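You operate a simulated robot arm through the tools that you are given. There is no shell and no other tool. Be economical: measure what you need, move in short steps, check, and stop when the job is done.

You are at the controls of a simulated robot arm. One attempt, no reset.

## Task
Set the wire dial of crimper 2 for the 1.5 lead, crimp it and gauge it.
Fine: one stroke only; leave it on the gauge with the head drawn back.

The check looks at the end state, three seconds after you hand in, the way a careful person would. Anything else that was tipped, shoved, dropped, spilled or broken makes it a failure.

## Robot
A 6-joint arm with a two-finger parallel gripper, fixed in place. Base frame: the origin is at the foot of the arm, x ahead of it, y to its left, z up. Units: m, degrees, N and s.
With the tool pointing down near the work surface it reaches from about 0.12 to 0.64 m from the base axis. Its first joint turns from -66.0 to 66.0 degrees. Payload 2.9 kg.
The TCP is the grasp point between the finger pads, 0.03 m short of the fingertips. In the tool frame z runs along the fingers and y along their closing line. Largest opening 0.11 m; finger width 0.02, thickness 0.01; the body of the gripper, 0.048 by 0.112 m, starts 0.055 m behind the TCP.
Orientation is that of the tool frame in the base frame, as a unit quaternion [x, y, z, w]. With the fingers straight down and closing along the base's y, the tool's x points along the base's -x, its y along +y and its z along -z.

## Interface
- The arm moves only by the tool apply_moves. Its argument "series" is a list of rows, each a list of 3 entries, a list of its own where there are three numbers: the shift along the tool's x, y, z in m, then the turn, a rotation vector about the tool's x, y, z in degrees, then the gripper command, from -1 (fully open) to 1 (shut), values between in proportion. In form: [[[dx, dy, dz], [rx, ry, rz], jaw], ...]. A call has 1 to 10 rows; each row is the pose to reach, as a shift and turn from the pose commanded when the call began, along the tool's axes at that moment. A row lasts 0.2 s, in which the tool goes at most 0.05 m and 8.6 degrees; a call with a longer step from one row to the next is refused whole, and so is a gripper value outside its range. A pose out of reach is approached as far as the arm can. The call stops where the force on the tool passes 50 N (or 10 N more than at its start, if that is more) or the arm is blocked; 0.2 s more then pass. Each finger travels about 0.108 m/s and halts on what it meets, pressing with about 26 N; the grip force reading is that of the motor and also rises with nothing between the fingers. The clock runs only during rows and for 0.2 s after the last one: add rows that repeat a pose to give the fingers time. It gives the time, the measured TCP pose, the force on the tool (base axes), the opening and the grip force at its end, in the units of the frame above (readings bear some noise), with the torque about the TCP (base axes, N m) and any sound that the robot's microphone picked up.
- Cameras (640 x 400 px; columns grow to the right, rows downward): "scene" is fixed at [0.0747, 0.4236, 1.4046]; the picture's right is [-0.81, -0.59, 0.00], its down [-0.23, 0.31, -0.92] and it looks along [0.55, -0.74, -0.38] (base axes); focal length 322 px, centre (320, 200). "wrist" rides on the gripper at [0.072, 0.017, -0.103] in the tool frame; the picture's right is [-0.23, 0.97, 0.00], its down [-0.76, -0.18, -0.62] and it looks along [-0.61, -0.14, 0.78] (tool axes); focal length 222 px, centre (320, 200). There is no depth. A picture from a camera that has moved, and an enlarged one, comes with that camera's place and axes in the base frame and with its lens.
- get_image(camera): a new picture of that camera. No time passes.
- close_up(camera, box): a new picture of the part [left, top, right, bottom] of that camera's present view, enlarged. No time passes.
- sign_off(): hands the job in; it is judged then, once.

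Work in short steps. Places have to be worked out from the pictures, the camera data and where the tool is seen: move nearer, look again, correct. Check each grasp and each placing, and mend what went wrong. You have 120 turns and 68 pictures in all, those below and enlarged ones among them. Open the gripper and draw the arm clear of the work before you hand the job in, unless the task says otherwise; then end with one line.

The tools are called after "Request:" by a JSON object that holds its "name" and its "arguments". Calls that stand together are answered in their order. apply_moves: Moves the arm, as the interface text tells. Its arguments: {"type":"object","properties":{"series":{"type":"array","items":{"type":"array"}}},"required":["series"]} The other tools are called the same way: get_image (camera) takes a picture; close_up (camera, box) takes an enlarged picture of a part of a camera's view; sign_off () hands the job in.

At the start:

```text
clock: 0.0
ee_pos: [0.4009, -0.0759, 1.0812]
ee_rot: [0.0, 1.0, 0.0, -0.001]
contact_force: [0.8, 0.6, -0.1]
ft_torque: [-0.01, 0.0, 0.01]
finger_gap: 0.1103
finger_force: 0.0
```

scene: 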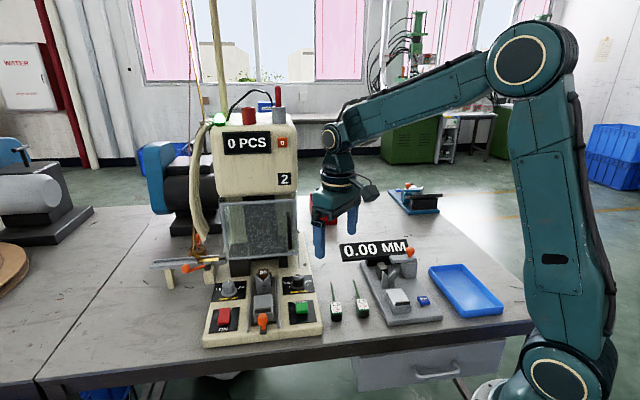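
wrist: 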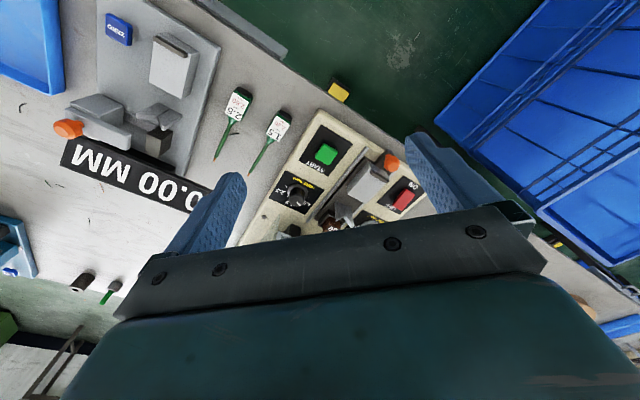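

I start by enlarging the machine, gauge and leads to understand the layout.

Request:
{"name": "close_up", "arguments": {"camera": "scene", "box": [190, 240, 350, 350]}}

Request:
{"name": "close_up", "arguments": {"camera": "scene", "box": [320, 230, 480, 330]}}

Request:
{"name": "close_up", "arguments": {"camera": "wrist", "box": [200, 60, 440, 240]}}

Request:
{"name": "close_up", "arguments": {"camera": "wrist", "box": [50, 0, 240, 210]}}

Request:
{"name": "close_up", "arguments": {"camera": "scene", "box": [140, 90, 340, 240]}}

```text
3.64 times, centred on (270, 295) of scene
camera zoom: at [0.0747, 0.4236, 1.4046], right [-0.81, -0.59, 0.0], down [-0.23, 0.31, -0.92], along [0.55, -0.74, -0.38], focal length 1169 px, centre (502, -146)
```

zoom: 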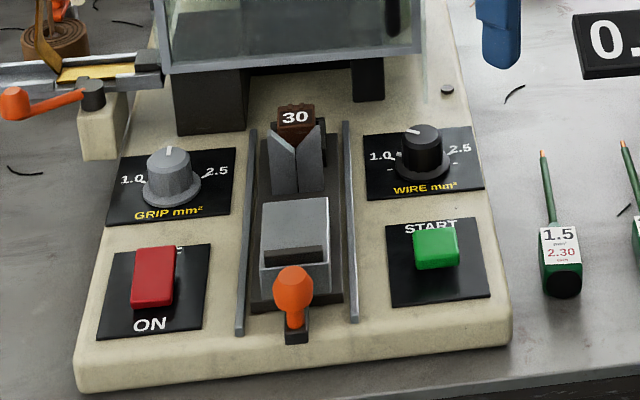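

```text
4.00 times, centred on (400, 280) of scene
camera zoom: at [0.0747, 0.4236, 1.4046], right [-0.81, -0.59, 0.0], down [-0.23, 0.31, -0.92], along [0.55, -0.74, -0.38], focal length 1286 px, centre (0, -120)
```

zoom: 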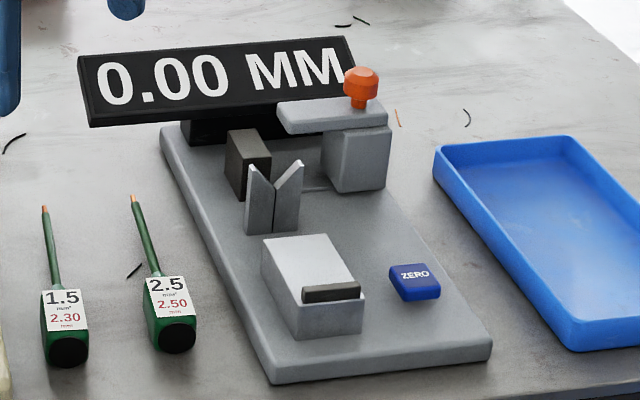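

```text
2.22 times, centred on (320, 150) of wrist
camera zoom: at [0.3272, -0.0571, 1.1844], right [0.23, 0.97, 0.0], down [0.76, -0.18, 0.62], along [0.61, -0.14, -0.78], focal length 494 px, centre (320, 311)
```

zoom: 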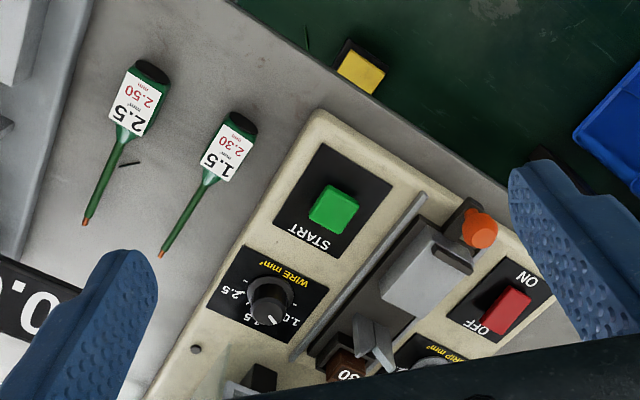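

```text
1.90 times, centred on (145, 105) of wrist
camera zoom: at [0.3272, -0.0571, 1.1844], right [0.23, 0.97, 0.0], down [0.76, -0.18, 0.62], along [0.61, -0.14, -0.78], focal length 423 px, centre (653, 381)
```

zoom: 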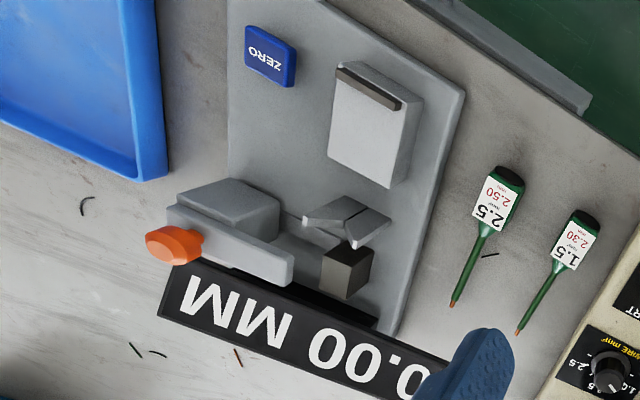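

```text
2.67 times, centred on (240, 165) of scene
camera zoom: at [0.0747, 0.4236, 1.4046], right [-0.81, -0.59, 0.0], down [-0.23, 0.31, -0.92], along [0.55, -0.74, -0.38], focal length 858 px, centre (533, 293)
```

zoom: 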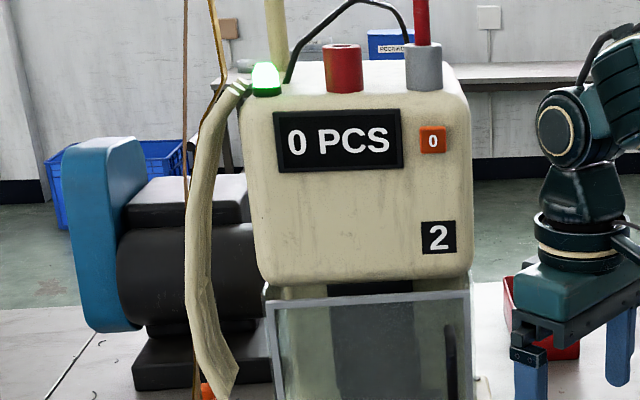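

START triangulates to about (0.515,-0.089,0.816), and the leads and machine are yawed about -53°. I'll yaw the tool to match and look from there.

Request:
{"name": "apply_moves", "arguments": {"series": [[[0, 0, 0], [0, 0, 8], -1], [[0, 0, 0], [0, 0, 16], -1], [[0, 0, 0], [0, 0, 24], -1], [[0, 0, 0], [0, 0, 32], -1], [[0, 0, 0], [0, 0, 40], -1], [[0, 0, 0], [0, 0, 48], -1], [[0, 0, 0], [0, 0, 53], -1]]}}

Request:
{"name": "get_image", "arguments": {"camera": "wrist"}}

```text
clock: 1.6
ee_pos: [0.399, -0.0766, 1.0812]
ee_rot: [0.447, 0.895, 0.0, 0.001]
contact_force: [0.7, -0.1, 0.5]
ft_torque: [-0.02, 0.01, 0.02]
finger_gap: 0.1098
finger_force: 0.1
```

```text
60 pictures are left
camera wrist: at [0.3702, -0.0059, 1.1849], right [0.92, 0.4, 0.0], down [0.32, -0.72, 0.62], along [0.25, -0.57, -0.78], focal length 222 px, centre (320, 200)
```

wrist: 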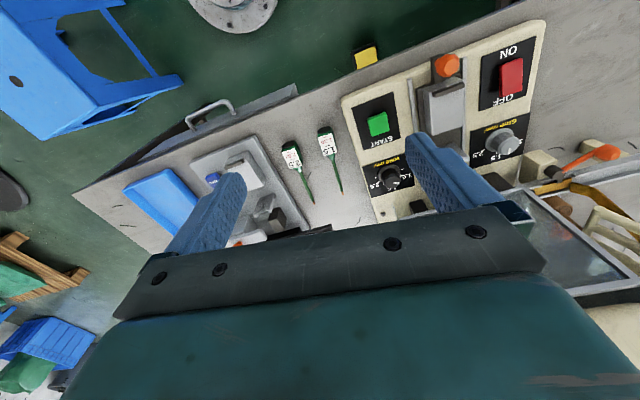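

The view works; I'll shift about 0.15 m to the tool's +y and look at the carriage, dials and rocker.

Request:
{"name": "apply_moves", "arguments": {"series": [[[0.01, 0.045, 0], [0, 0, 0], -1], [[0.02, 0.09, 0], [0, 0, 0], -1], [[0.03, 0.135, 0], [0, 0, 0], -1], [[0.03, 0.16, 0.03], [0, 0, 0], -1]]}}

Request:
{"name": "get_image", "arguments": {"camera": "wrist"}}

Request:
{"name": "close_up", "arguments": {"camera": "wrist", "box": [220, 40, 480, 210]}}

```text
clock: 2.6
ee_pos: [0.5107, 0.0464, 1.0518]
ee_rot: [0.447, 0.895, 0.0, 0.0]
contact_force: [-0.6, 0.8, -0.3]
ft_torque: [0.0, 0.0, 0.02]
finger_gap: 0.1096
finger_force: 0.0
```

```text
59 pictures are left
camera wrist: at [0.4813, 0.115, 1.1547], right [0.91, 0.4, 0.0], down [0.32, -0.72, 0.62], along [0.25, -0.57, -0.78], focal length 222 px, centre (320, 200)
```

wrist: 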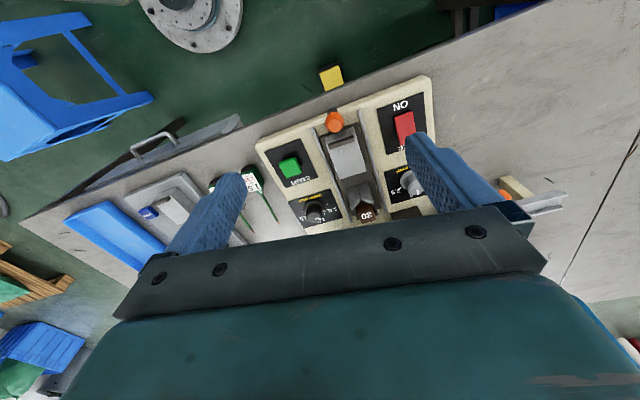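

```text
2.35 times, centred on (350, 125) of wrist
camera zoom: at [0.4813, 0.115, 1.1547], right [0.91, 0.4, 0.0], down [0.32, -0.72, 0.62], along [0.25, -0.57, -0.78], focal length 523 px, centre (249, 376)
```

zoom: 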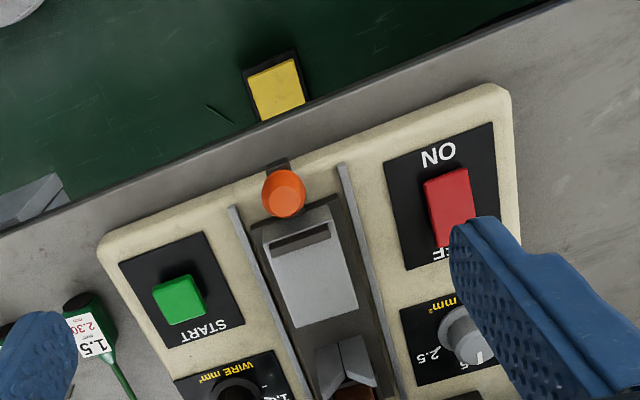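

Let me enlarge the nest/V region and the wire dial in the scene camera, which sees them unobstructed.

Request:
{"name": "close_up", "arguments": {"camera": "scene", "box": [240, 262, 304, 302]}}

Request:
{"name": "close_up", "arguments": {"camera": "scene", "box": [370, 240, 440, 284]}}

Request:
{"name": "close_up", "arguments": {"camera": "wrist", "box": [280, 160, 400, 235]}}

```text
10.00 times, centred on (272, 282) of scene
camera zoom: at [0.0747, 0.4236, 1.4046], right [-0.81, -0.59, 0.0], down [-0.23, 0.31, -0.92], along [0.55, -0.74, -0.38], focal length 3216 px, centre (800, -620)
```

zoom: 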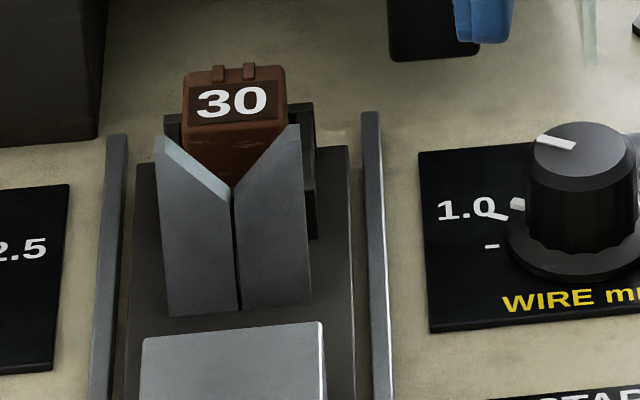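

```text
9.09 times, centred on (405, 262) of scene
camera zoom: at [0.0747, 0.4236, 1.4046], right [-0.81, -0.59, 0.0], down [-0.23, 0.31, -0.92], along [0.55, -0.74, -0.38], focal length 2923 px, centre (-453, -364)
```

zoom: 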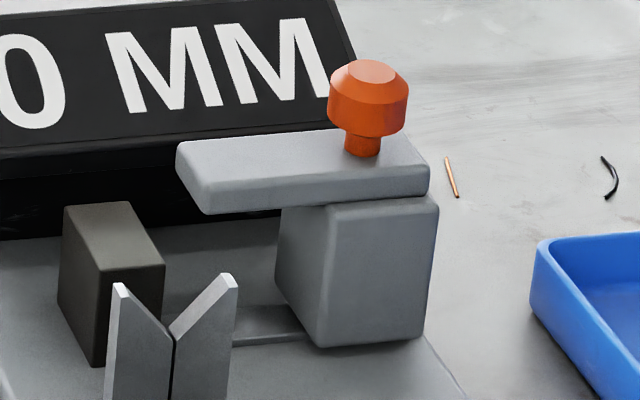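

```text
5.33 times, centred on (340, 198) of wrist
camera zoom: at [0.4813, 0.115, 1.1547], right [0.91, 0.4, 0.0], down [0.32, -0.72, 0.62], along [0.25, -0.57, -0.78], focal length 1185 px, centre (213, 213)
```

zoom: 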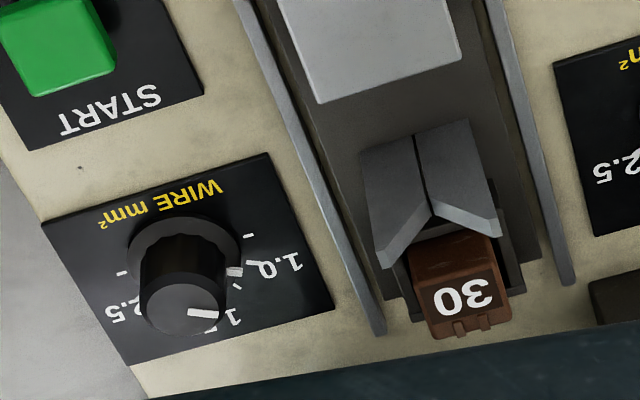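

The WIRE pointer sits near 1.0; 1.5 is straight ahead (+u). Before working near the guard I want its exact location, so I'll tilt the tool back to look forward at it.

Request:
{"name": "apply_moves", "arguments": {"series": [[[0.02, -0.03, -0.03], [0, -8, 0], -1], [[0.04, -0.06, -0.06], [0, -16, 0], -1], [[0.06, -0.09, -0.08], [0, -24, 0], -1], [[0.07, -0.12, -0.08], [0, -32, 0], -1], [[0.07, -0.14, -0.08], [0, -40, 0], -1]]}}

Request:
{"name": "get_image", "arguments": {"camera": "wrist"}}

```text
clock: 3.8
ee_pos: [0.355, 0.0156, 1.1299]
ee_rot: [0.419, 0.841, -0.153, 0.307]
contact_force: [0.0, 0.1, -0.4]
ft_torque: [-0.01, -0.01, -0.02]
finger_gap: 0.1102
finger_force: 0.1
```

```text
54 pictures are left
camera wrist: at [0.2944, 0.1246, 1.1624], right [0.88, 0.45, 0.15], down [-0.03, -0.25, 0.97], along [0.47, -0.86, -0.21], focal length 222 px, centre (320, 200)
```

wrist: 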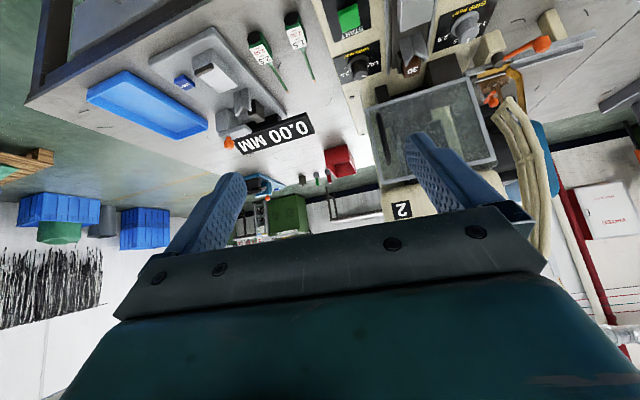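

The guard's bottom-right corner is near (0.62,-0.20,0.88), i.e. ~5 cm beyond the wire dial (knob top ≈ (0.591,-0.164,0.835)). I'll approach the dial with a slight 8° back lean and yaw ~0 so the hand stays clear of the guard; first reduce the tilt.

Request:
{"name": "apply_moves", "arguments": {"series": [[[0, 0, 0], [0, 8, 0], -1], [[0, 0, 0], [0, 16, 0], -1], [[0, 0, 0], [0, 24, 0], -1], [[0, 0, 0], [0, 32, 0], -1]]}}

Request:
{"name": "apply_moves", "arguments": {"series": [[[0, 0, 0], [-1.12, 0, -7.92], -0.09], [[0, 0, 0], [-2.24, 0, -15.84], -0.09], [[0, 0, 0], [-3.36, 0, -23.76], -0.09], [[0, 0, 0], [-4.48, 0, -31.68], -0.09], [[0, 0, 0], [-5.6, 0, -39.6], -0.09], [[0, 0, 0], [-6.72, 0, -47.5], -0.09], [[0, 0, 0], [-7.65, 0, -54.45], -0.09]]}}

```text
clock: 4.8
ee_pos: [0.3541, 0.0162, 1.1298]
ee_rot: [0.445, 0.893, -0.031, 0.062]
contact_force: [-0.9, 0.7, 0.4]
ft_torque: [-0.04, 0.0, -0.01]
finger_gap: 0.11
finger_force: 0.0
```

```text
clock: 6.4
ee_pos: [0.356, 0.0169, 1.1305]
ee_rot: [-0.018, 0.997, 0.002, 0.07]
contact_force: [-0.2, -0.2, 0.1]
ft_torque: [0.02, 0.0, -0.01]
finger_gap: 0.06
finger_force: 0.2
```

Yaw and lean are right; now I hover above the dial at z≈0.95.

Request:
{"name": "apply_moves", "arguments": {"series": [[[-0.025, -0.024, 0.026], [0, 0, 0], -0.09], [[-0.05, -0.048, 0.052], [0, 0, 0], -0.09], [[-0.075, -0.071, 0.079], [0, 0, 0], -0.09], [[-0.1, -0.095, 0.105], [0, 0, 0], -0.09], [[-0.125, -0.119, 0.131], [0, 0, 0], -0.09], [[-0.15, -0.142, 0.157], [0, 0, 0], -0.09], [[-0.175, -0.166, 0.183], [0, 0, 0], -0.09], [[-0.198, -0.189, 0.2095], [0, 0, 0], -0.09], [[-0.198, -0.189, 0.2095], [0, 0, 0], -0.09]]}}

Request:
{"name": "get_image", "arguments": {"camera": "wrist"}}

Request:
{"name": "get_image", "arguments": {"camera": "scene"}}

```text
clock: 8.4
ee_pos: [0.5855, -0.1627, 0.952]
ee_rot: [-0.017, 0.997, 0.001, 0.069]
contact_force: [-0.5, 0.2, 0.4]
ft_torque: [-0.02, 0.01, 0.01]
finger_gap: 0.0598
finger_force: 0.0
```

```text
53 pictures are left
camera wrist: at [0.499, -0.1474, 1.0434], right [0.19, 0.98, 0.03], down [0.67, -0.15, 0.72], along [0.71, -0.12, -0.69], focal length 222 px, centre (320, 200)
```

wrist: 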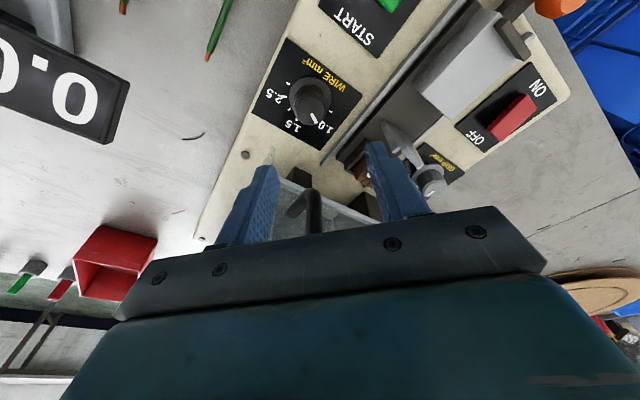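

```text
52 pictures are left
```

scene: 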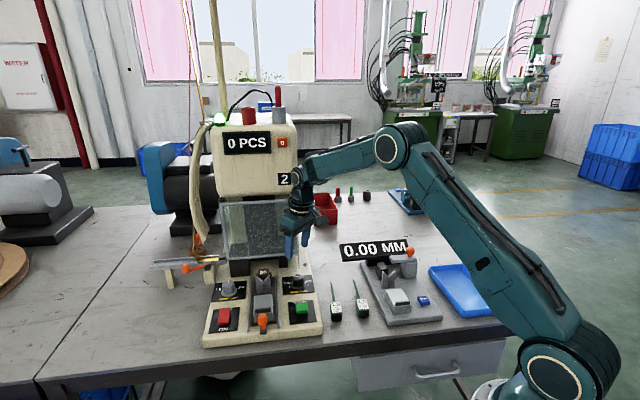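

Dial sits at (0.587,-0.164), consistent with the tool. I enlarge it to read marks and pointer angle.

Request:
{"name": "close_up", "arguments": {"camera": "wrist", "box": [250, 40, 362, 150]}}

```text
3.64 times, centred on (306, 95) of wrist
camera zoom: at [0.499, -0.1474, 1.0434], right [0.19, 0.98, 0.03], down [0.67, -0.15, 0.72], along [0.71, -0.12, -0.69], focal length 808 px, centre (371, 582)
```

zoom: 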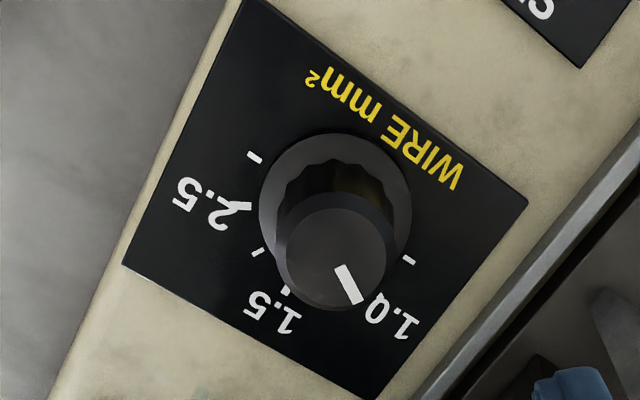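

The pointer is at 1.0 and the 1.5 tick is 60° clockwise (two 30° steps). I descend straight down over the knob with the jaws at 60 mm.

Request:
{"name": "apply_moves", "arguments": {"series": [[[0.004, 0, 0.035], [0, 0, 0], -0.09], [[0.0086, -0.001, 0.07], [0, 0, 0], -0.09], [[0.0129, -0.001, 0.1], [0, 0, 0], -0.09], [[0.0129, -0.001, 0.1062], [0, 0, 0], -0.09]]}}

Request:
{"name": "get_image", "arguments": {"camera": "wrist"}}

```text
clock: 8.8
ee_pos: [0.5876, -0.1628, 0.9445]
ee_rot: [-0.017, 0.997, -0.002, 0.076]
contact_force: [-31.5, 8.6, 14.6]
ft_torque: [-0.78, -2.63, -0.15]
finger_gap: 0.0602
finger_force: 0.0
stopped in row 1: the force on the tool passed its limit at 83 N (the readings are from after the stop); the commanded pose is now the measured one
```

```text
50 pictures are left
camera wrist: at [0.4993, -0.1473, 1.0365], right [0.19, 0.98, 0.03], down [0.66, -0.15, 0.73], along [0.72, -0.12, -0.68], focal length 222 px, centre (320, 200)
```

wrist: 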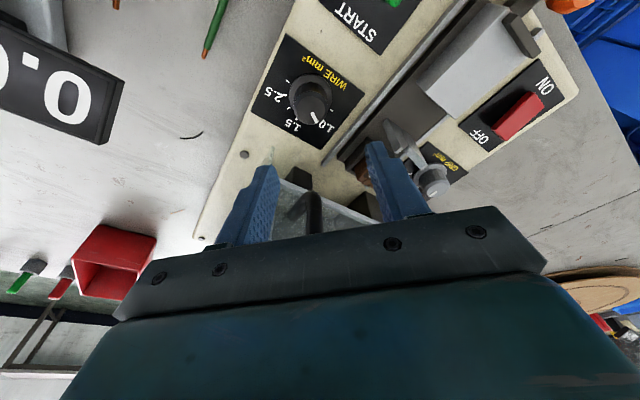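

Contact at the forward (+x) side — something such as a guard handle is touching the gripper body. I back off up and away, then look.

Request:
{"name": "apply_moves", "arguments": {"series": [[[0.01, 0, -0.02], [0, 0, 0], -0.09], [[0.03, 0, -0.05], [0, 0, 0], -0.09], [[0.06, 0, -0.09], [0, 0, 0], -0.09], [[0.09, -0.0, -0.12], [0, 0, 0], -0.09]]}}

Request:
{"name": "close_up", "arguments": {"camera": "scene", "box": [200, 180, 340, 300]}}

Request:
{"name": "get_image", "arguments": {"camera": "wrist"}}

```text
clock: 9.8
ee_pos: [0.4842, -0.1658, 1.049]
ee_rot: [-0.018, 0.997, -0.001, 0.078]
contact_force: [-0.2, -0.3, -0.7]
ft_torque: [-0.01, 0.01, 0.0]
finger_gap: 0.0597
finger_force: 0.0
```

```text
3.33 times, centred on (270, 240) of scene
camera zoom: at [0.0747, 0.4236, 1.4046], right [-0.81, -0.59, 0.0], down [-0.23, 0.31, -0.92], along [0.55, -0.74, -0.38], focal length 1072 px, centre (487, 67)
```

zoom: 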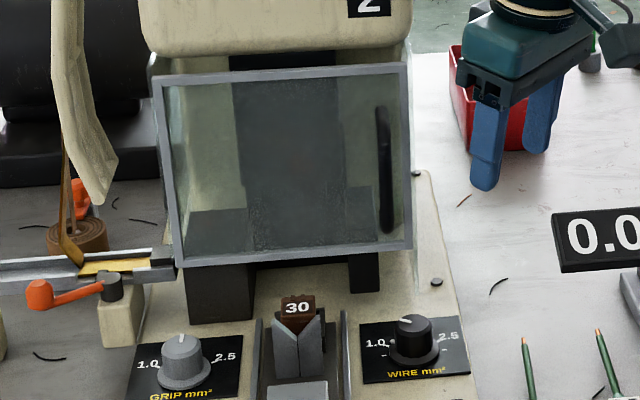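

```text
48 pictures are left
camera wrist: at [0.3964, -0.15, 1.1398], right [0.19, 0.98, 0.03], down [0.66, -0.15, 0.73], along [0.73, -0.12, -0.68], focal length 222 px, centre (320, 200)
```

wrist: 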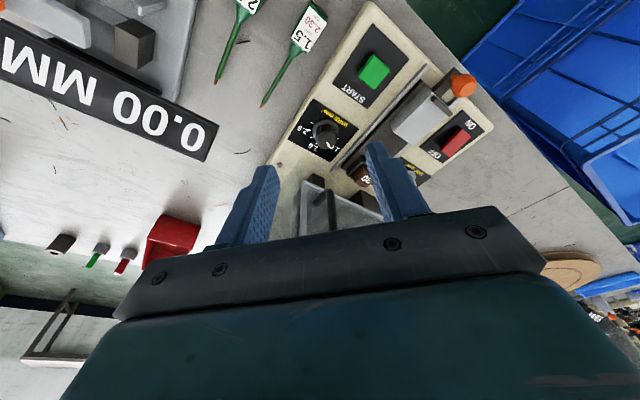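

A vertical handle on the guard stopped the hand; nothing moved. I'll lean the tool back 30° about its closing axis (pads stay parallel to the knob sides), which clears the handle.

Request:
{"name": "apply_moves", "arguments": {"series": [[[0, 0, 0], [0, -8, 0], -0.09], [[0, 0, 0], [0, -16, 0], -0.09], [[0, 0, 0], [0, -21.5, 0], -0.09], [[0, 0, 0], [0, -21.5, 0], -0.09]]}}

```text
clock: 10.8
ee_pos: [0.4828, -0.1678, 1.0483]
ee_rot: [-0.017, 0.965, 0.002, 0.263]
contact_force: [1.1, -0.5, 0.1]
ft_torque: [-0.01, 0.03, 0.01]
finger_gap: 0.0598
finger_force: 0.1
```

Now to a hover on the tilted approach line, and a look.

Request:
{"name": "apply_moves", "arguments": {"series": [[[0.005, 0, 0.035], [0, 0, 0], -0.09], [[0.01, 0, 0.07], [0, 0, 0], -0.09], [[0.015, 0.001, 0.105], [0, 0, 0], -0.09], [[0.0196, 0.001, 0.14], [0, 0, 0], -0.09], [[0.0196, 0.001, 0.14], [0, 0, 0], -0.09]]}}

Request:
{"name": "get_image", "arguments": {"camera": "wrist"}}

```text
clock: 12.0
ee_pos: [0.5372, -0.1644, 0.916]
ee_rot: [-0.017, 0.965, 0.002, 0.263]
contact_force: [-0.1, -1.5, 0.3]
ft_torque: [-0.02, 0.02, 0.03]
finger_gap: 0.0598
finger_force: 0.0
```

```text
47 pictures are left
camera wrist: at [0.4212, -0.1505, 0.97], right [0.16, 0.98, 0.11], down [0.35, -0.16, 0.92], along [0.92, -0.11, -0.37], focal length 222 px, centre (320, 200)
```

wrist: 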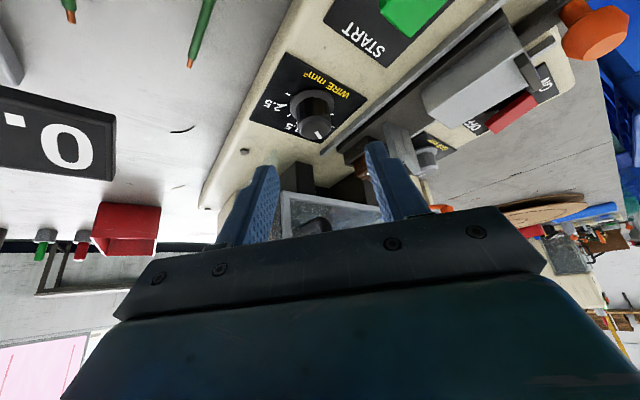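

Lateral alignment is good; advance along the tool axis over the knob.

Request:
{"name": "apply_moves", "arguments": {"series": [[[0, 0, 0.025], [0, 0, 0], -0.09], [[0, 0, 0.05], [0, 0, 0], -0.09], [[0, 0, 0.065], [0, 0, 0], -0.09], [[0, 0, 0.078], [0, 0, 0], -0.09], [[0, 0, 0.078], [0, 0, 0], -0.09]]}}

Request:
{"name": "get_image", "arguments": {"camera": "wrist"}}

Request:
{"name": "close_up", "arguments": {"camera": "scene", "box": [250, 220, 350, 300]}}

```text
clock: 13.2
ee_pos: [0.5769, -0.1632, 0.8499]
ee_rot: [-0.017, 0.965, 0.002, 0.263]
contact_force: [0.4, 0.2, 0.5]
ft_torque: [-0.01, 0.03, -0.01]
finger_gap: 0.0602
finger_force: 0.1
```

```text
46 pictures are left
camera wrist: at [0.4603, -0.1488, 0.9032], right [0.16, 0.98, 0.11], down [0.35, -0.16, 0.92], along [0.92, -0.11, -0.36], focal length 222 px, centre (320, 200)
```

wrist: 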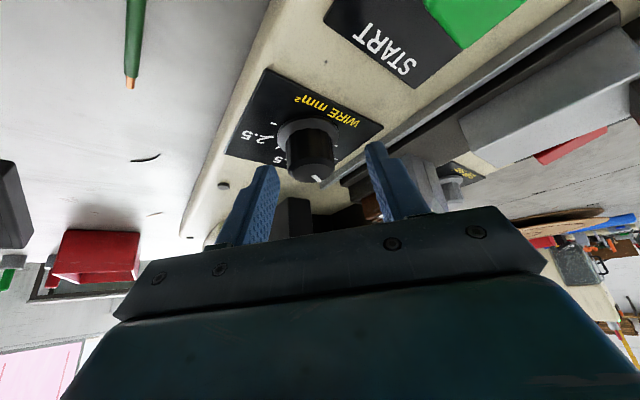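

```text
5.00 times, centred on (300, 260) of scene
camera zoom: at [0.0747, 0.4236, 1.4046], right [-0.81, -0.59, 0.0], down [-0.23, 0.31, -0.92], along [0.55, -0.74, -0.38], focal length 1608 px, centre (420, -100)
```

zoom: 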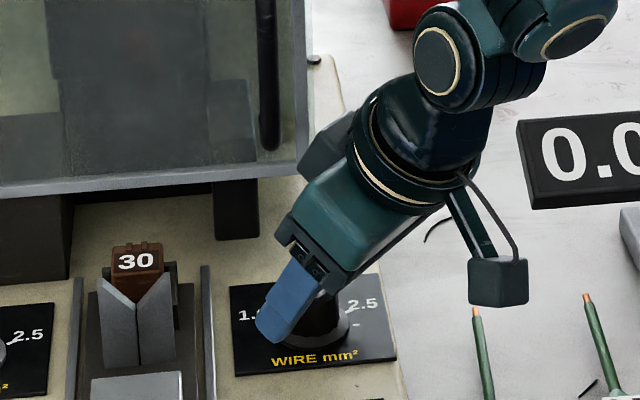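

Knob is between the fingers, about 2 mm to the right of centre. I nudge and close.

Request:
{"name": "apply_moves", "arguments": {"series": [[[0.003, -0.002, 0.001], [0, 0, 0], -0.09], [[0.003, -0.002, 0.001], [0, 0, 0], 0.3], [[0.003, -0.002, 0.001], [0, 0, 0], 0.7], [[0.003, -0.002, 0.001], [0, 0, 0], 0.7]]}}

```text
clock: 14.2
ee_pos: [0.5735, -0.1708, 0.8483]
ee_rot: [-0.014, 0.965, -0.002, 0.263]
contact_force: [5.1, -24.4, -7.8]
ft_torque: [0.12, -0.78, -0.5]
finger_gap: 0.0319
finger_force: 45.1
```

Gripped (32 mm), but a side force of -24 N says the knob centre is ~6 mm further in -y. I relax toward it.

Request:
{"name": "apply_moves", "arguments": {"series": [[[0, -0.006, 0], [0, 0, 0], 0.7], [[0, -0.006, 0], [0, 0, 0], 0.7]]}}

```text
clock: 14.8
ee_pos: [0.5738, -0.171, 0.8486]
ee_rot: [-0.018, 0.965, 0.003, 0.263]
contact_force: [-5.5, -4.8, 8.9]
ft_torque: [-0.64, 0.56, -0.11]
finger_gap: 0.032
finger_force: 45.1
```

Centred now. Turn the knob 60° clockwise about the vertical through it, TCP travelling on the small arc.

Request:
{"name": "apply_moves", "arguments": {"series": [[[-0.0001, 0.0017, 0.0001], [3.81, 0, 6.47], 0.7], [[-0.0004, 0.0034, 0.0002], [7.62, 0, 12.93], 0.7], [[-0.0009, 0.005, 0.0005], [11.43, 0, 19.4], 0.7], [[-0.0015, 0.0065, 0.0009], [15.24, 0, 25.86], 0.7], [[-0.0023, 0.0079, 0.0014], [19.05, 0, 32.33], 0.7], [[-0.0033, 0.0092, 0.0019], [22.86, 0, 38.79], 0.7], [[-0.0044, 0.0103, 0.0026], [26.67, 0, 45.26], 0.7], [[-0.0056, 0.0113, 0.0033], [30.48, 0, 51.72], 0.7], [[-0.0056, 0.0113, 0.0033], [30.48, 0, 51.72], 0.7]]}}

Request:
{"name": "close_up", "arguments": {"camera": "wrist", "box": [220, 60, 420, 210]}}

```text
clock: 16.8
ee_pos: [0.5835, -0.1531, 0.8492]
ee_rot: [0.464, 0.845, -0.126, 0.233]
contact_force: [3.1, 35.7, 19.3]
ft_torque: [1.22, 0.07, 0.43]
finger_gap: 0.0321
finger_force: 44.8
```

```text
2.67 times, centred on (320, 135) of wrist
camera zoom: at [0.5352, -0.0458, 0.9007], right [0.93, 0.36, 0.12], down [0.03, -0.38, 0.92], along [0.38, -0.85, -0.37], focal length 592 px, centre (320, 373)
```

zoom: 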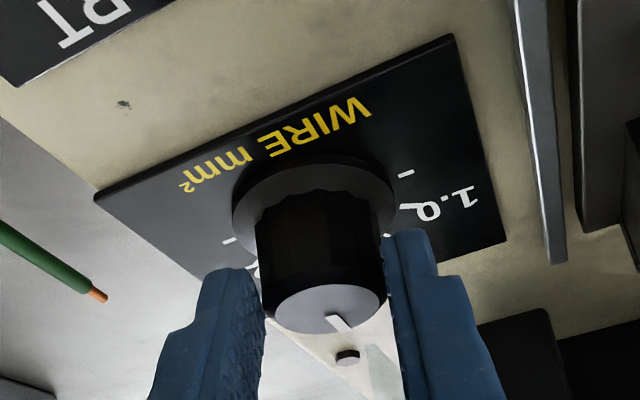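

The pointer now looks close to straight ahead. I relax the accumulated side load, open and back out along the tool axis to check the dial.

Request:
{"name": "apply_moves", "arguments": {"series": [[[0.005, 0.0038, -0.003], [0, 0, 0], 0.7], [[0.005, 0.0038, -0.003], [0, 0, 0], 0.7], [[0.005, 0.0038, -0.003], [0, 0, 0], -0.09], [[0.005, 0.0038, -0.003], [0, 0, 0], -0.09], [[0.005, 0.0038, -0.04], [0, 0, 0], -0.09], [[0.005, 0.0038, -0.08], [0, 0, 0], -0.09], [[0.005, 0.0038, -0.1], [0, 0, 0], -0.09], [[0.005, 0.0038, -0.1], [0, 0, 0], -0.09]]}}

Request:
{"name": "close_up", "arguments": {"camera": "wrist", "box": [250, 40, 410, 160]}}

Request:
{"name": "close_up", "arguments": {"camera": "scene", "box": [250, 262, 330, 312]}}

```text
clock: 18.6
ee_pos: [0.5548, -0.1113, 0.9318]
ee_rot: [0.468, 0.843, -0.131, 0.231]
contact_force: [0.0, 0.5, 0.4]
ft_torque: [0.0, -0.03, -0.01]
finger_gap: 0.06
finger_force: 0.1
```

```text
3.33 times, centred on (330, 100) of wrist
camera zoom: at [0.5078, -0.0024, 0.9837], right [0.93, 0.35, 0.11], down [0.03, -0.38, 0.93], along [0.36, -0.86, -0.36], focal length 740 px, centre (287, 533)
```

zoom: 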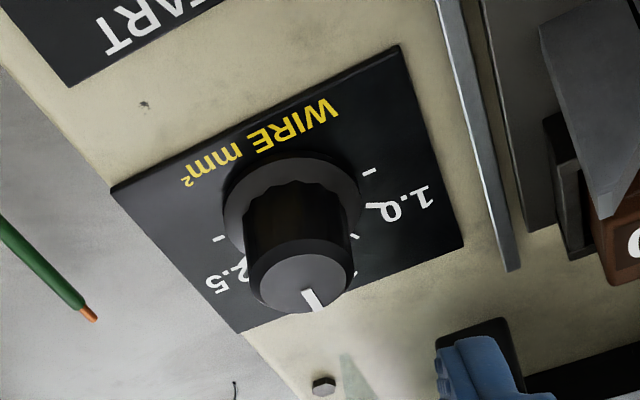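

```text
8.00 times, centred on (290, 287) of scene
camera zoom: at [0.0747, 0.4236, 1.4046], right [-0.81, -0.59, 0.0], down [-0.23, 0.31, -0.92], along [0.55, -0.74, -0.38], focal length 2572 px, centre (560, -496)
```

zoom: 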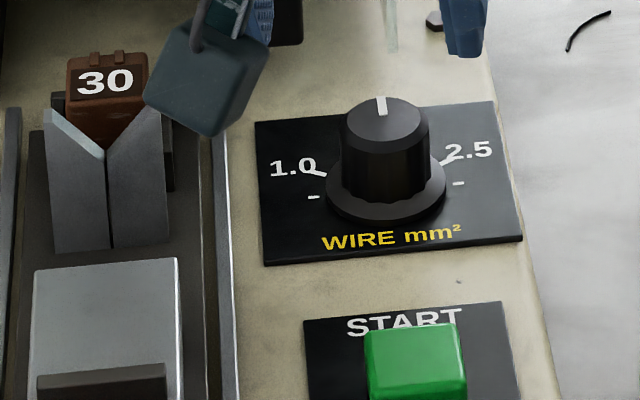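

The dial now points at 1.5. Next I straighten the tool and hover over the 1.5 lead to locate it precisely.

Request:
{"name": "apply_moves", "arguments": {"series": [[[0, -0.03, -0.03], [0, 0, 0], -0.09], [[-0.005, -0.06, -0.03], [0, 8, 0], -0.09], [[-0.015, -0.08, -0.02], [0, 16, 0], -0.09], [[-0.025, -0.0994, -0.01], [0, 24, 0], -0.09], [[-0.0358, -0.0994, 0], [0, 30.5, 0], -0.09], [[-0.0358, -0.0994, 0], [0, 30.5, 0], -0.09]]}}

Request:
{"name": "get_image", "arguments": {"camera": "wrist"}}

```text
clock: 20.0
ee_pos: [0.4852, -0.1884, 0.949]
ee_rot: [0.485, 0.874, -0.003, 0.001]
contact_force: [0.1, -0.1, -0.1]
ft_torque: [0.01, 0.0, 0.02]
finger_gap: 0.06
finger_force: 0.1
```

```text
41 pictures are left
camera wrist: at [0.462, -0.1171, 1.053], right [0.95, 0.32, 0.0], down [0.25, -0.74, 0.63], along [0.2, -0.59, -0.78], focal length 222 px, centre (320, 200)
```

wrist: 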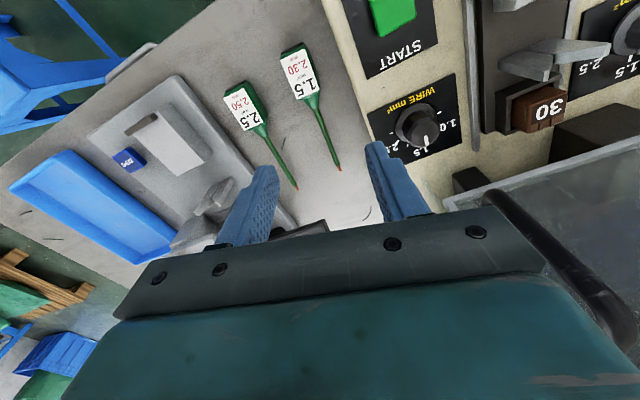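

Lead 1.5: rear end ≈(0.443,-0.141), tip ≈(0.536,-0.254), heading about -50°, handle ~20 mm wide. I align yaw and hover lower above its handle.

Request:
{"name": "apply_moves", "arguments": {"series": [[[0.015, -0.004, 0.03], [0, 0, -4], -0.09], [[0.0361, -0.0082, 0.06], [0, 0, -7.8], -0.09], [[0.0361, -0.0082, 0.089], [0, 0, -7.8], -0.09], [[0.0361, -0.0082, 0.089], [0, 0, -7.8], -0.09]]}}

Request:
{"name": "get_image", "arguments": {"camera": "wrist"}}

Request:
{"name": "close_up", "arguments": {"camera": "scene", "box": [290, 260, 390, 330]}}

```text
clock: 21.0
ee_pos: [0.4595, -0.1643, 0.8599]
ee_rot: [0.425, 0.905, -0.003, 0.002]
contact_force: [0.3, 0.5, -0.7]
ft_torque: [-0.02, 0.01, 0.01]
finger_gap: 0.06
finger_force: 0.1
```

```text
40 pictures are left
camera wrist: at [0.4265, -0.0951, 0.9628], right [0.89, 0.45, 0.0], down [0.35, -0.7, 0.63], along [0.28, -0.56, -0.78], focal length 222 px, centre (320, 200)
```

wrist: 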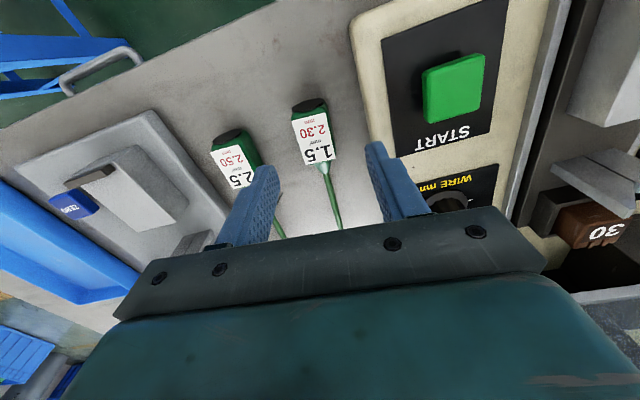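

```text
5.71 times, centred on (340, 295) of scene
camera zoom: at [0.0747, 0.4236, 1.4046], right [-0.81, -0.59, 0.0], down [-0.23, 0.31, -0.92], along [0.55, -0.74, -0.38], focal length 1838 px, centre (206, -343)
```

zoom: 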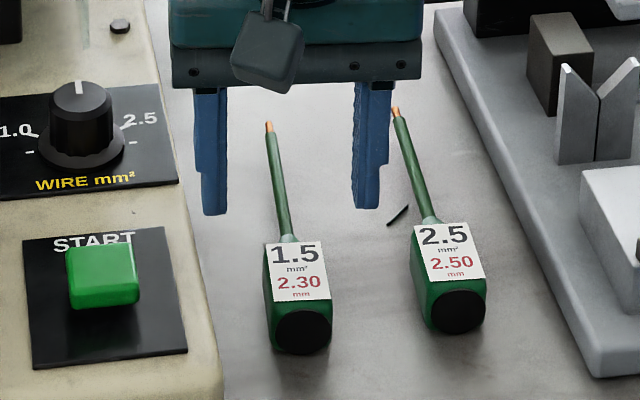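

Handle is actually ~30 mm wide; the fingers straddle it centrally. Descend to TCP z≈0.817, jaws at 66 mm.

Request:
{"name": "apply_moves", "arguments": {"series": [[[0, -0.001, 0.02], [0, 0, 0], -0.2], [[0, -0.001, 0.035], [0, 0, 0], -0.2], [[0, -0.001, 0.043], [0, 0, 0], -0.2], [[0, -0.001, 0.043], [0, 0, 0], -0.2]]}}

Request:
{"name": "close_up", "arguments": {"camera": "scene", "box": [290, 260, 390, 330]}}

Request:
{"name": "get_image", "arguments": {"camera": "wrist"}}

```text
clock: 21.8
ee_pos: [0.4602, -0.1641, 0.8245]
ee_rot: [0.424, 0.906, -0.001, 0.002]
contact_force: [-8.3, 0.4, 11.5]
ft_torque: [0.37, -0.04, 0.26]
finger_gap: 0.0629
finger_force: 0.1
stopped in row 4: the force on the tool passed its limit at 62 N (the readings are from after the stop); the commanded pose is now the measured one
```

```text
5.71 times, centred on (340, 295) of scene
camera zoom: at [0.0743, 0.4236, 1.4046], right [-0.81, -0.59, 0.0], down [-0.23, 0.31, -0.92], along [0.55, -0.74, -0.38], focal length 1838 px, centre (206, -343)
```

zoom: 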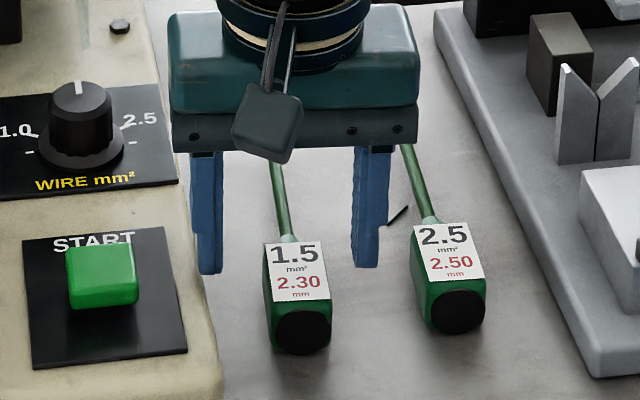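

```text
37 pictures are left
camera wrist: at [0.426, -0.0953, 0.9282], right [0.89, 0.45, 0.0], down [0.35, -0.7, 0.63], along [0.28, -0.56, -0.78], focal length 222 px, centre (320, 200)
```

wrist: 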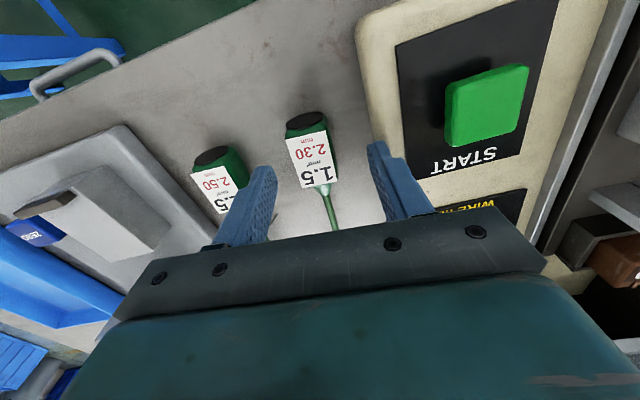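

The left fingertip touched the crimper's base-plate edge. The lead is ~4.5 mm to the other side of the tool; I lift, shift, narrow the jaws to 44 mm and descend again.

Request:
{"name": "apply_moves", "arguments": {"series": [[[0, 0, -0.03], [0, 0, 0], -0.2], [[0.003, -0.0045, -0.03], [0, 0, 0], 0.2], [[0.003, -0.0045, -0.03], [0, 0, 0], 0.2], [[0.003, -0.0045, -0.015], [0, 0, 0], 0.2], [[0.003, -0.0045, 0], [0, 0, 0], 0.2], [[0.003, -0.0045, 0.003], [0, 0, 0], 0.2]]}}

Request:
{"name": "get_image", "arguments": {"camera": "wrist"}}

```text
clock: 23.2
ee_pos: [0.4556, -0.1651, 0.8207]
ee_rot: [0.423, 0.906, 0.0, 0.004]
contact_force: [-0.1, -0.1, -0.5]
ft_torque: [0.04, -0.01, 0.04]
finger_gap: 0.0439
finger_force: 0.0
```

```text
36 pictures are left
camera wrist: at [0.4214, -0.0965, 0.9251], right [0.89, 0.45, 0.0], down [0.35, -0.7, 0.63], along [0.29, -0.56, -0.78], focal length 222 px, centre (320, 200)
```

wrist: 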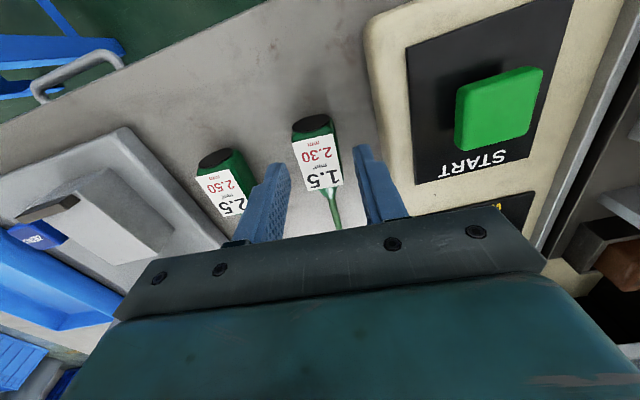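

Centred without contact. Close on the handle.

Request:
{"name": "apply_moves", "arguments": {"series": [[[0.005, 0, 0.002], [0, 0, 0], 0.2], [[0.005, 0, 0.002], [0, 0, 0], 0.5], [[0.005, 0, 0.002], [0, 0, 0], 0.8], [[0.005, 0, 0.002], [0, 0, 0], 0.8]]}}

Request:
{"name": "apply_moves", "arguments": {"series": [[[0, 0, -0.03], [0, 0, 0], 0.8], [[0, 0, -0.07], [0, 0, 0], 0.8], [[0, 0, -0.11], [0, 0, 0], 0.8], [[0, 0, -0.11], [0, 0, 0], 0.8]]}}

Request:
{"name": "get_image", "arguments": {"camera": "wrist"}}

Request:
{"name": "close_up", "arguments": {"camera": "scene", "box": [250, 220, 430, 340]}}

```text
clock: 24.2
ee_pos: [0.4523, -0.1598, 0.8189]
ee_rot: [0.423, 0.906, 0.0, 0.003]
contact_force: [0.5, 0.3, 1.5]
ft_torque: [0.06, -0.01, 0.01]
finger_gap: 0.0108
finger_force: 0.1
```

```text
clock: 25.2
ee_pos: [0.4543, -0.1592, 0.9317]
ee_rot: [0.424, 0.905, 0.0, 0.003]
contact_force: [0.1, 0.0, -0.2]
ft_torque: [0.0, -0.02, -0.02]
finger_gap: 0.011
finger_force: 0.1
```

```text
35 pictures are left
camera wrist: at [0.4188, -0.0912, 1.0343], right [0.89, 0.45, 0.0], down [0.35, -0.7, 0.63], along [0.28, -0.56, -0.78], focal length 222 px, centre (320, 200)
```

wrist: 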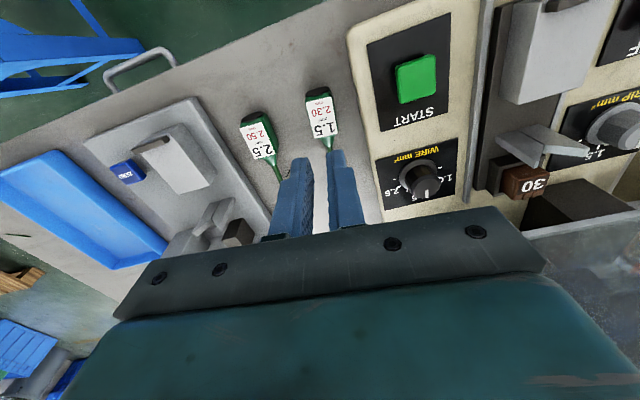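

```text
3.33 times, centred on (340, 280) of scene
camera zoom: at [0.0747, 0.4236, 1.4046], right [-0.81, -0.59, 0.0], down [-0.23, 0.31, -0.92], along [0.55, -0.74, -0.38], focal length 1072 px, centre (253, -67)
```

zoom: 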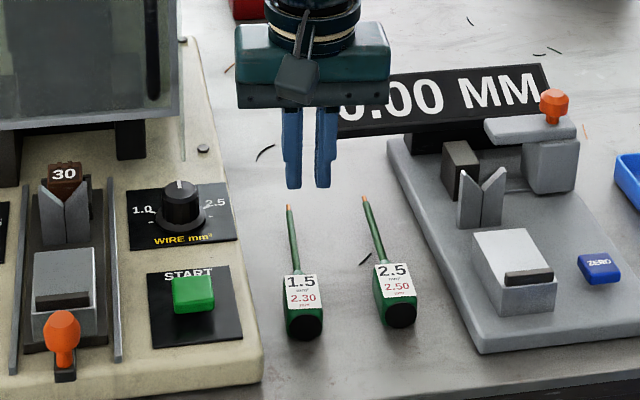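

The jaws closed on nothing: comparing both pictures, the fingertips were level with the handle's top (z≈0.79), so the table is ~0.765. I go back, 2 cm lower this time.

Request:
{"name": "apply_moves", "arguments": {"series": [[[-0.004, 0, 0.0], [0, 0, 0], 0.2], [[-0.004, 0, 0.04], [0, 0, 0], 0.2], [[-0.004, 0, 0.08], [0, 0, 0], 0.2], [[-0.004, 0, 0.115], [0, 0, 0], 0.2], [[-0.004, 0, 0.13], [0, 0, 0], 0.2], [[-0.004, 0, 0.13], [0, 0, 0], 0.2]]}}

Request:
{"name": "get_image", "arguments": {"camera": "wrist"}}

```text
clock: 26.6
ee_pos: [0.4553, -0.164, 0.7977]
ee_rot: [0.424, 0.906, -0.001, 0.004]
contact_force: [-0.4, 0.8, 0.9]
ft_torque: [-0.02, -0.03, 0.01]
finger_gap: 0.0444
finger_force: 0.1
```

```text
33 pictures are left
camera wrist: at [0.4216, -0.0962, 0.9006], right [0.89, 0.45, 0.0], down [0.35, -0.7, 0.63], along [0.29, -0.56, -0.78], focal length 222 px, centre (320, 200)
```

wrist: 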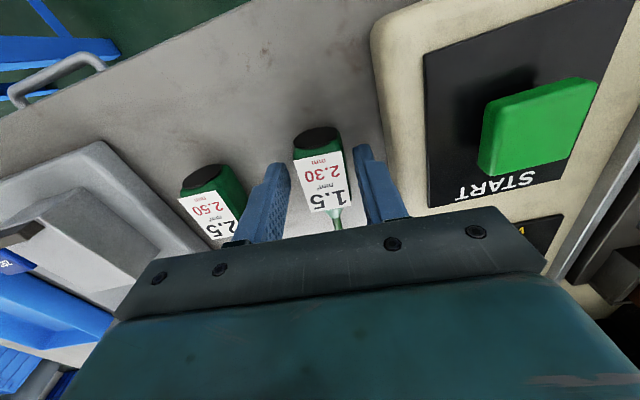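

Now the handle is truly between the pads. Close and lift.

Request:
{"name": "apply_moves", "arguments": {"series": [[[0, 0, 0], [0, 0, 0], 0.4], [[0, 0, 0], [0, 0, 0], 0.8], [[0, 0, 0], [0, 0, 0], 0.8]]}}

Request:
{"name": "apply_moves", "arguments": {"series": [[[0, 0, -0.03], [0, 0, 0], 0.8], [[0, 0, -0.07], [0, 0, 0], 0.8], [[0, 0, -0.11], [0, 0, 0], 0.8], [[0, 0, -0.14], [0, 0, 0], 0.8], [[0, 0, -0.14], [0, 0, 0], 0.8]]}}

Request:
{"name": "get_image", "arguments": {"camera": "wrist"}}

Request:
{"name": "close_up", "arguments": {"camera": "scene", "box": [250, 220, 430, 340]}}

```text
clock: 27.4
ee_pos: [0.4567, -0.164, 0.7976]
ee_rot: [0.423, 0.906, 0.0, 0.003]
contact_force: [0.2, 1.1, 0.2]
ft_torque: [-0.01, -0.06, -0.01]
finger_gap: 0.0293
finger_force: 26.0
```

```text
clock: 28.6
ee_pos: [0.4544, -0.1642, 0.9393]
ee_rot: [0.424, 0.906, -0.001, 0.002]
contact_force: [0.4, 0.1, -1.0]
ft_torque: [-0.03, 0.0, -0.03]
finger_gap: 0.0293
finger_force: 26.2
```

```text
32 pictures are left
camera wrist: at [0.42, -0.0965, 1.0417], right [0.89, 0.45, 0.0], down [0.35, -0.7, 0.63], along [0.28, -0.56, -0.78], focal length 222 px, centre (320, 200)
```

wrist: 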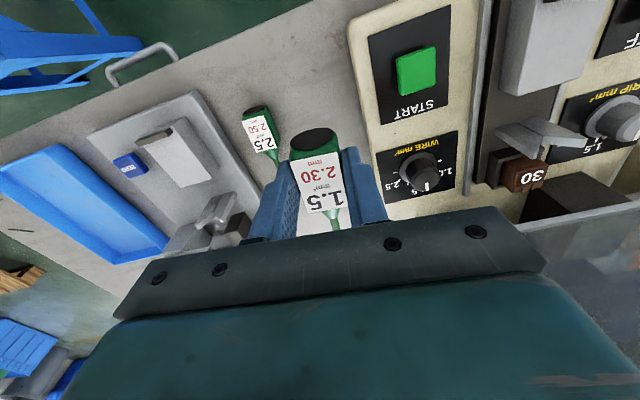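

```text
3.33 times, centred on (340, 280) of scene
camera zoom: at [0.0747, 0.4236, 1.4046], right [-0.81, -0.59, 0.0], down [-0.23, 0.31, -0.92], along [0.55, -0.74, -0.38], focal length 1072 px, centre (253, -67)
```

zoom: 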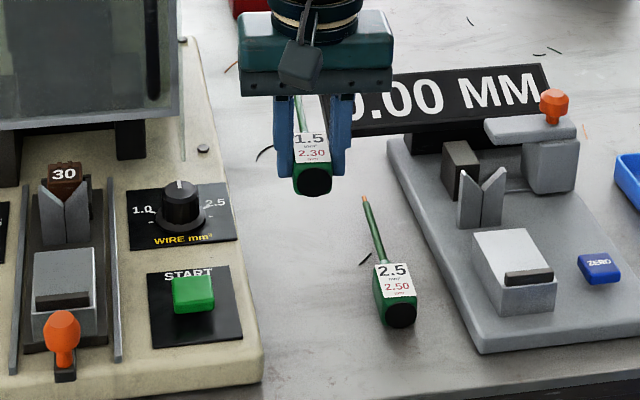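

The lead is held level, rear end ~21 mm behind the TCP. The crimper's axis works out at -45°: nest top centre ≈(0.579,-0.013,0.854), V valley ≈(0.640,-0.073,0.860). I retract, traverse left staying clear of the guard handle, and align yaw.

Request:
{"name": "apply_moves", "arguments": {"series": [[[0.045, 0, -0.011], [0, 0, 0], 0.8], [[0.0947, 0, -0.011], [0, 0, 0], 0.8], [[0.0947, 0.045, -0.011], [0, 0, -2], 0.8], [[0.0947, 0.09, -0.011], [0, 0, -4], 0.8], [[0.0947, 0.135, -0.011], [0, 0, -5.15], 0.8], [[0.0947, 0.18, -0.011], [0, 0, -5.15], 0.8], [[0.0947, 0.1876, -0.011], [0, 0, -5.15], 0.8], [[0.0947, 0.1876, -0.011], [0, 0, -5.15], 0.8]]}}

Request:
{"name": "get_image", "arguments": {"camera": "wrist"}}

```text
clock: 30.4
ee_pos: [0.5364, 0.0293, 0.9499]
ee_rot: [0.382, 0.924, -0.001, 0.004]
contact_force: [0.3, 0.8, -0.3]
ft_torque: [0.0, 0.0, 0.0]
finger_gap: 0.0291
finger_force: 26.2
```

```text
30 pictures are left
camera wrist: at [0.4967, 0.0947, 1.0537], right [0.85, 0.53, 0.0], down [0.41, -0.66, 0.63], along [0.33, -0.53, -0.78], focal length 222 px, centre (320, 200)
```

wrist: 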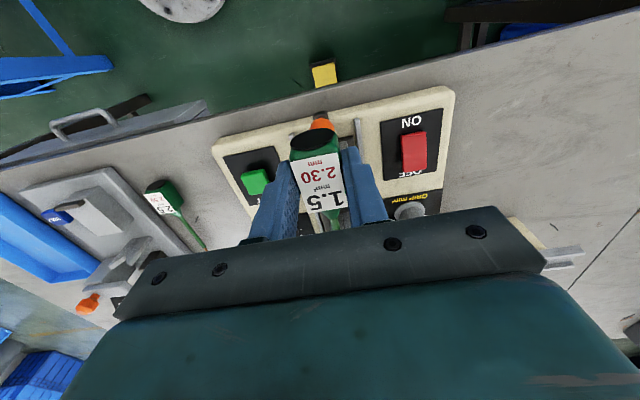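

Aligned on the nest axis (l=0.400). Move forward over the nest and down to z≈0.91, then check with both cameras.

Request:
{"name": "apply_moves", "arguments": {"series": [[[-0.03, 0.0005, 0], [0, 0, 0], 0.8], [[-0.0625, 0.0005, 0], [0, 0, 0], 0.8], [[-0.0625, 0.0005, 0.02], [0, 0, 0], 0.8], [[-0.0625, 0.0005, 0.04], [0, 0, 0], 0.8], [[-0.0625, 0.0005, 0.04], [0, 0, 0], 0.8]]}}

Request:
{"name": "close_up", "arguments": {"camera": "scene", "box": [215, 250, 311, 330]}}

Request:
{"name": "get_image", "arguments": {"camera": "wrist"}}

```text
clock: 31.6
ee_pos: [0.5811, -0.0132, 0.9107]
ee_rot: [0.382, 0.924, -0.001, 0.003]
contact_force: [-0.2, -1.3, -0.5]
ft_torque: [0.03, 0.01, 0.01]
finger_gap: 0.0288
finger_force: 25.6
```

```text
5.00 times, centred on (263, 290) of scene
camera zoom: at [0.0747, 0.4236, 1.4046], right [-0.81, -0.59, 0.0], down [-0.23, 0.31, -0.92], along [0.55, -0.74, -0.38], focal length 1608 px, centre (605, -250)
```

zoom: 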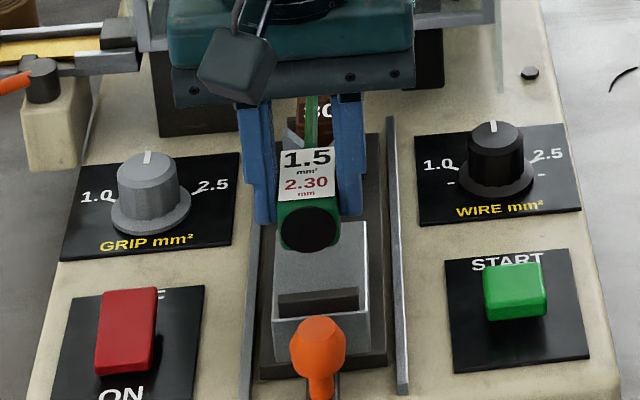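

```text
28 pictures are left
camera wrist: at [0.541, 0.0518, 1.0129], right [0.85, 0.53, 0.0], down [0.41, -0.66, 0.63], along [0.33, -0.53, -0.78], focal length 222 px, centre (320, 200)
```

wrist: 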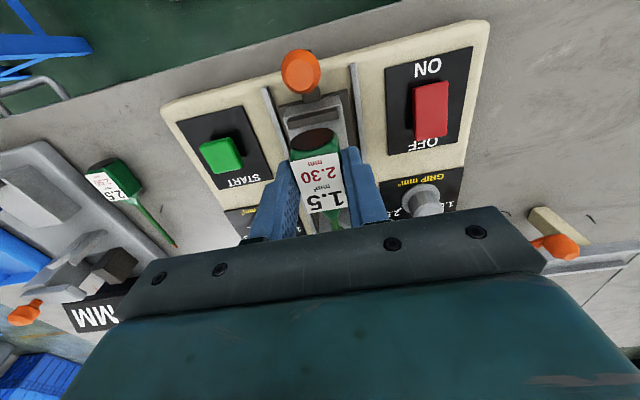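

Lateral alignment looks right. I enlarge the wrist view around the nest's stop and the handle rear to settle the fore-aft position.

Request:
{"name": "close_up", "arguments": {"camera": "wrist", "box": [260, 50, 380, 210]}}

```text
2.50 times, centred on (320, 130) of wrist
camera zoom: at [0.541, 0.0518, 1.0129], right [0.85, 0.53, 0.0], down [0.41, -0.66, 0.63], along [0.33, -0.53, -0.78], focal length 555 px, centre (320, 375)
```

zoom: 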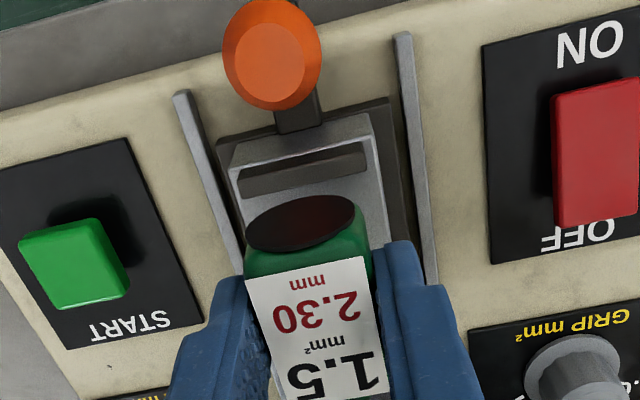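

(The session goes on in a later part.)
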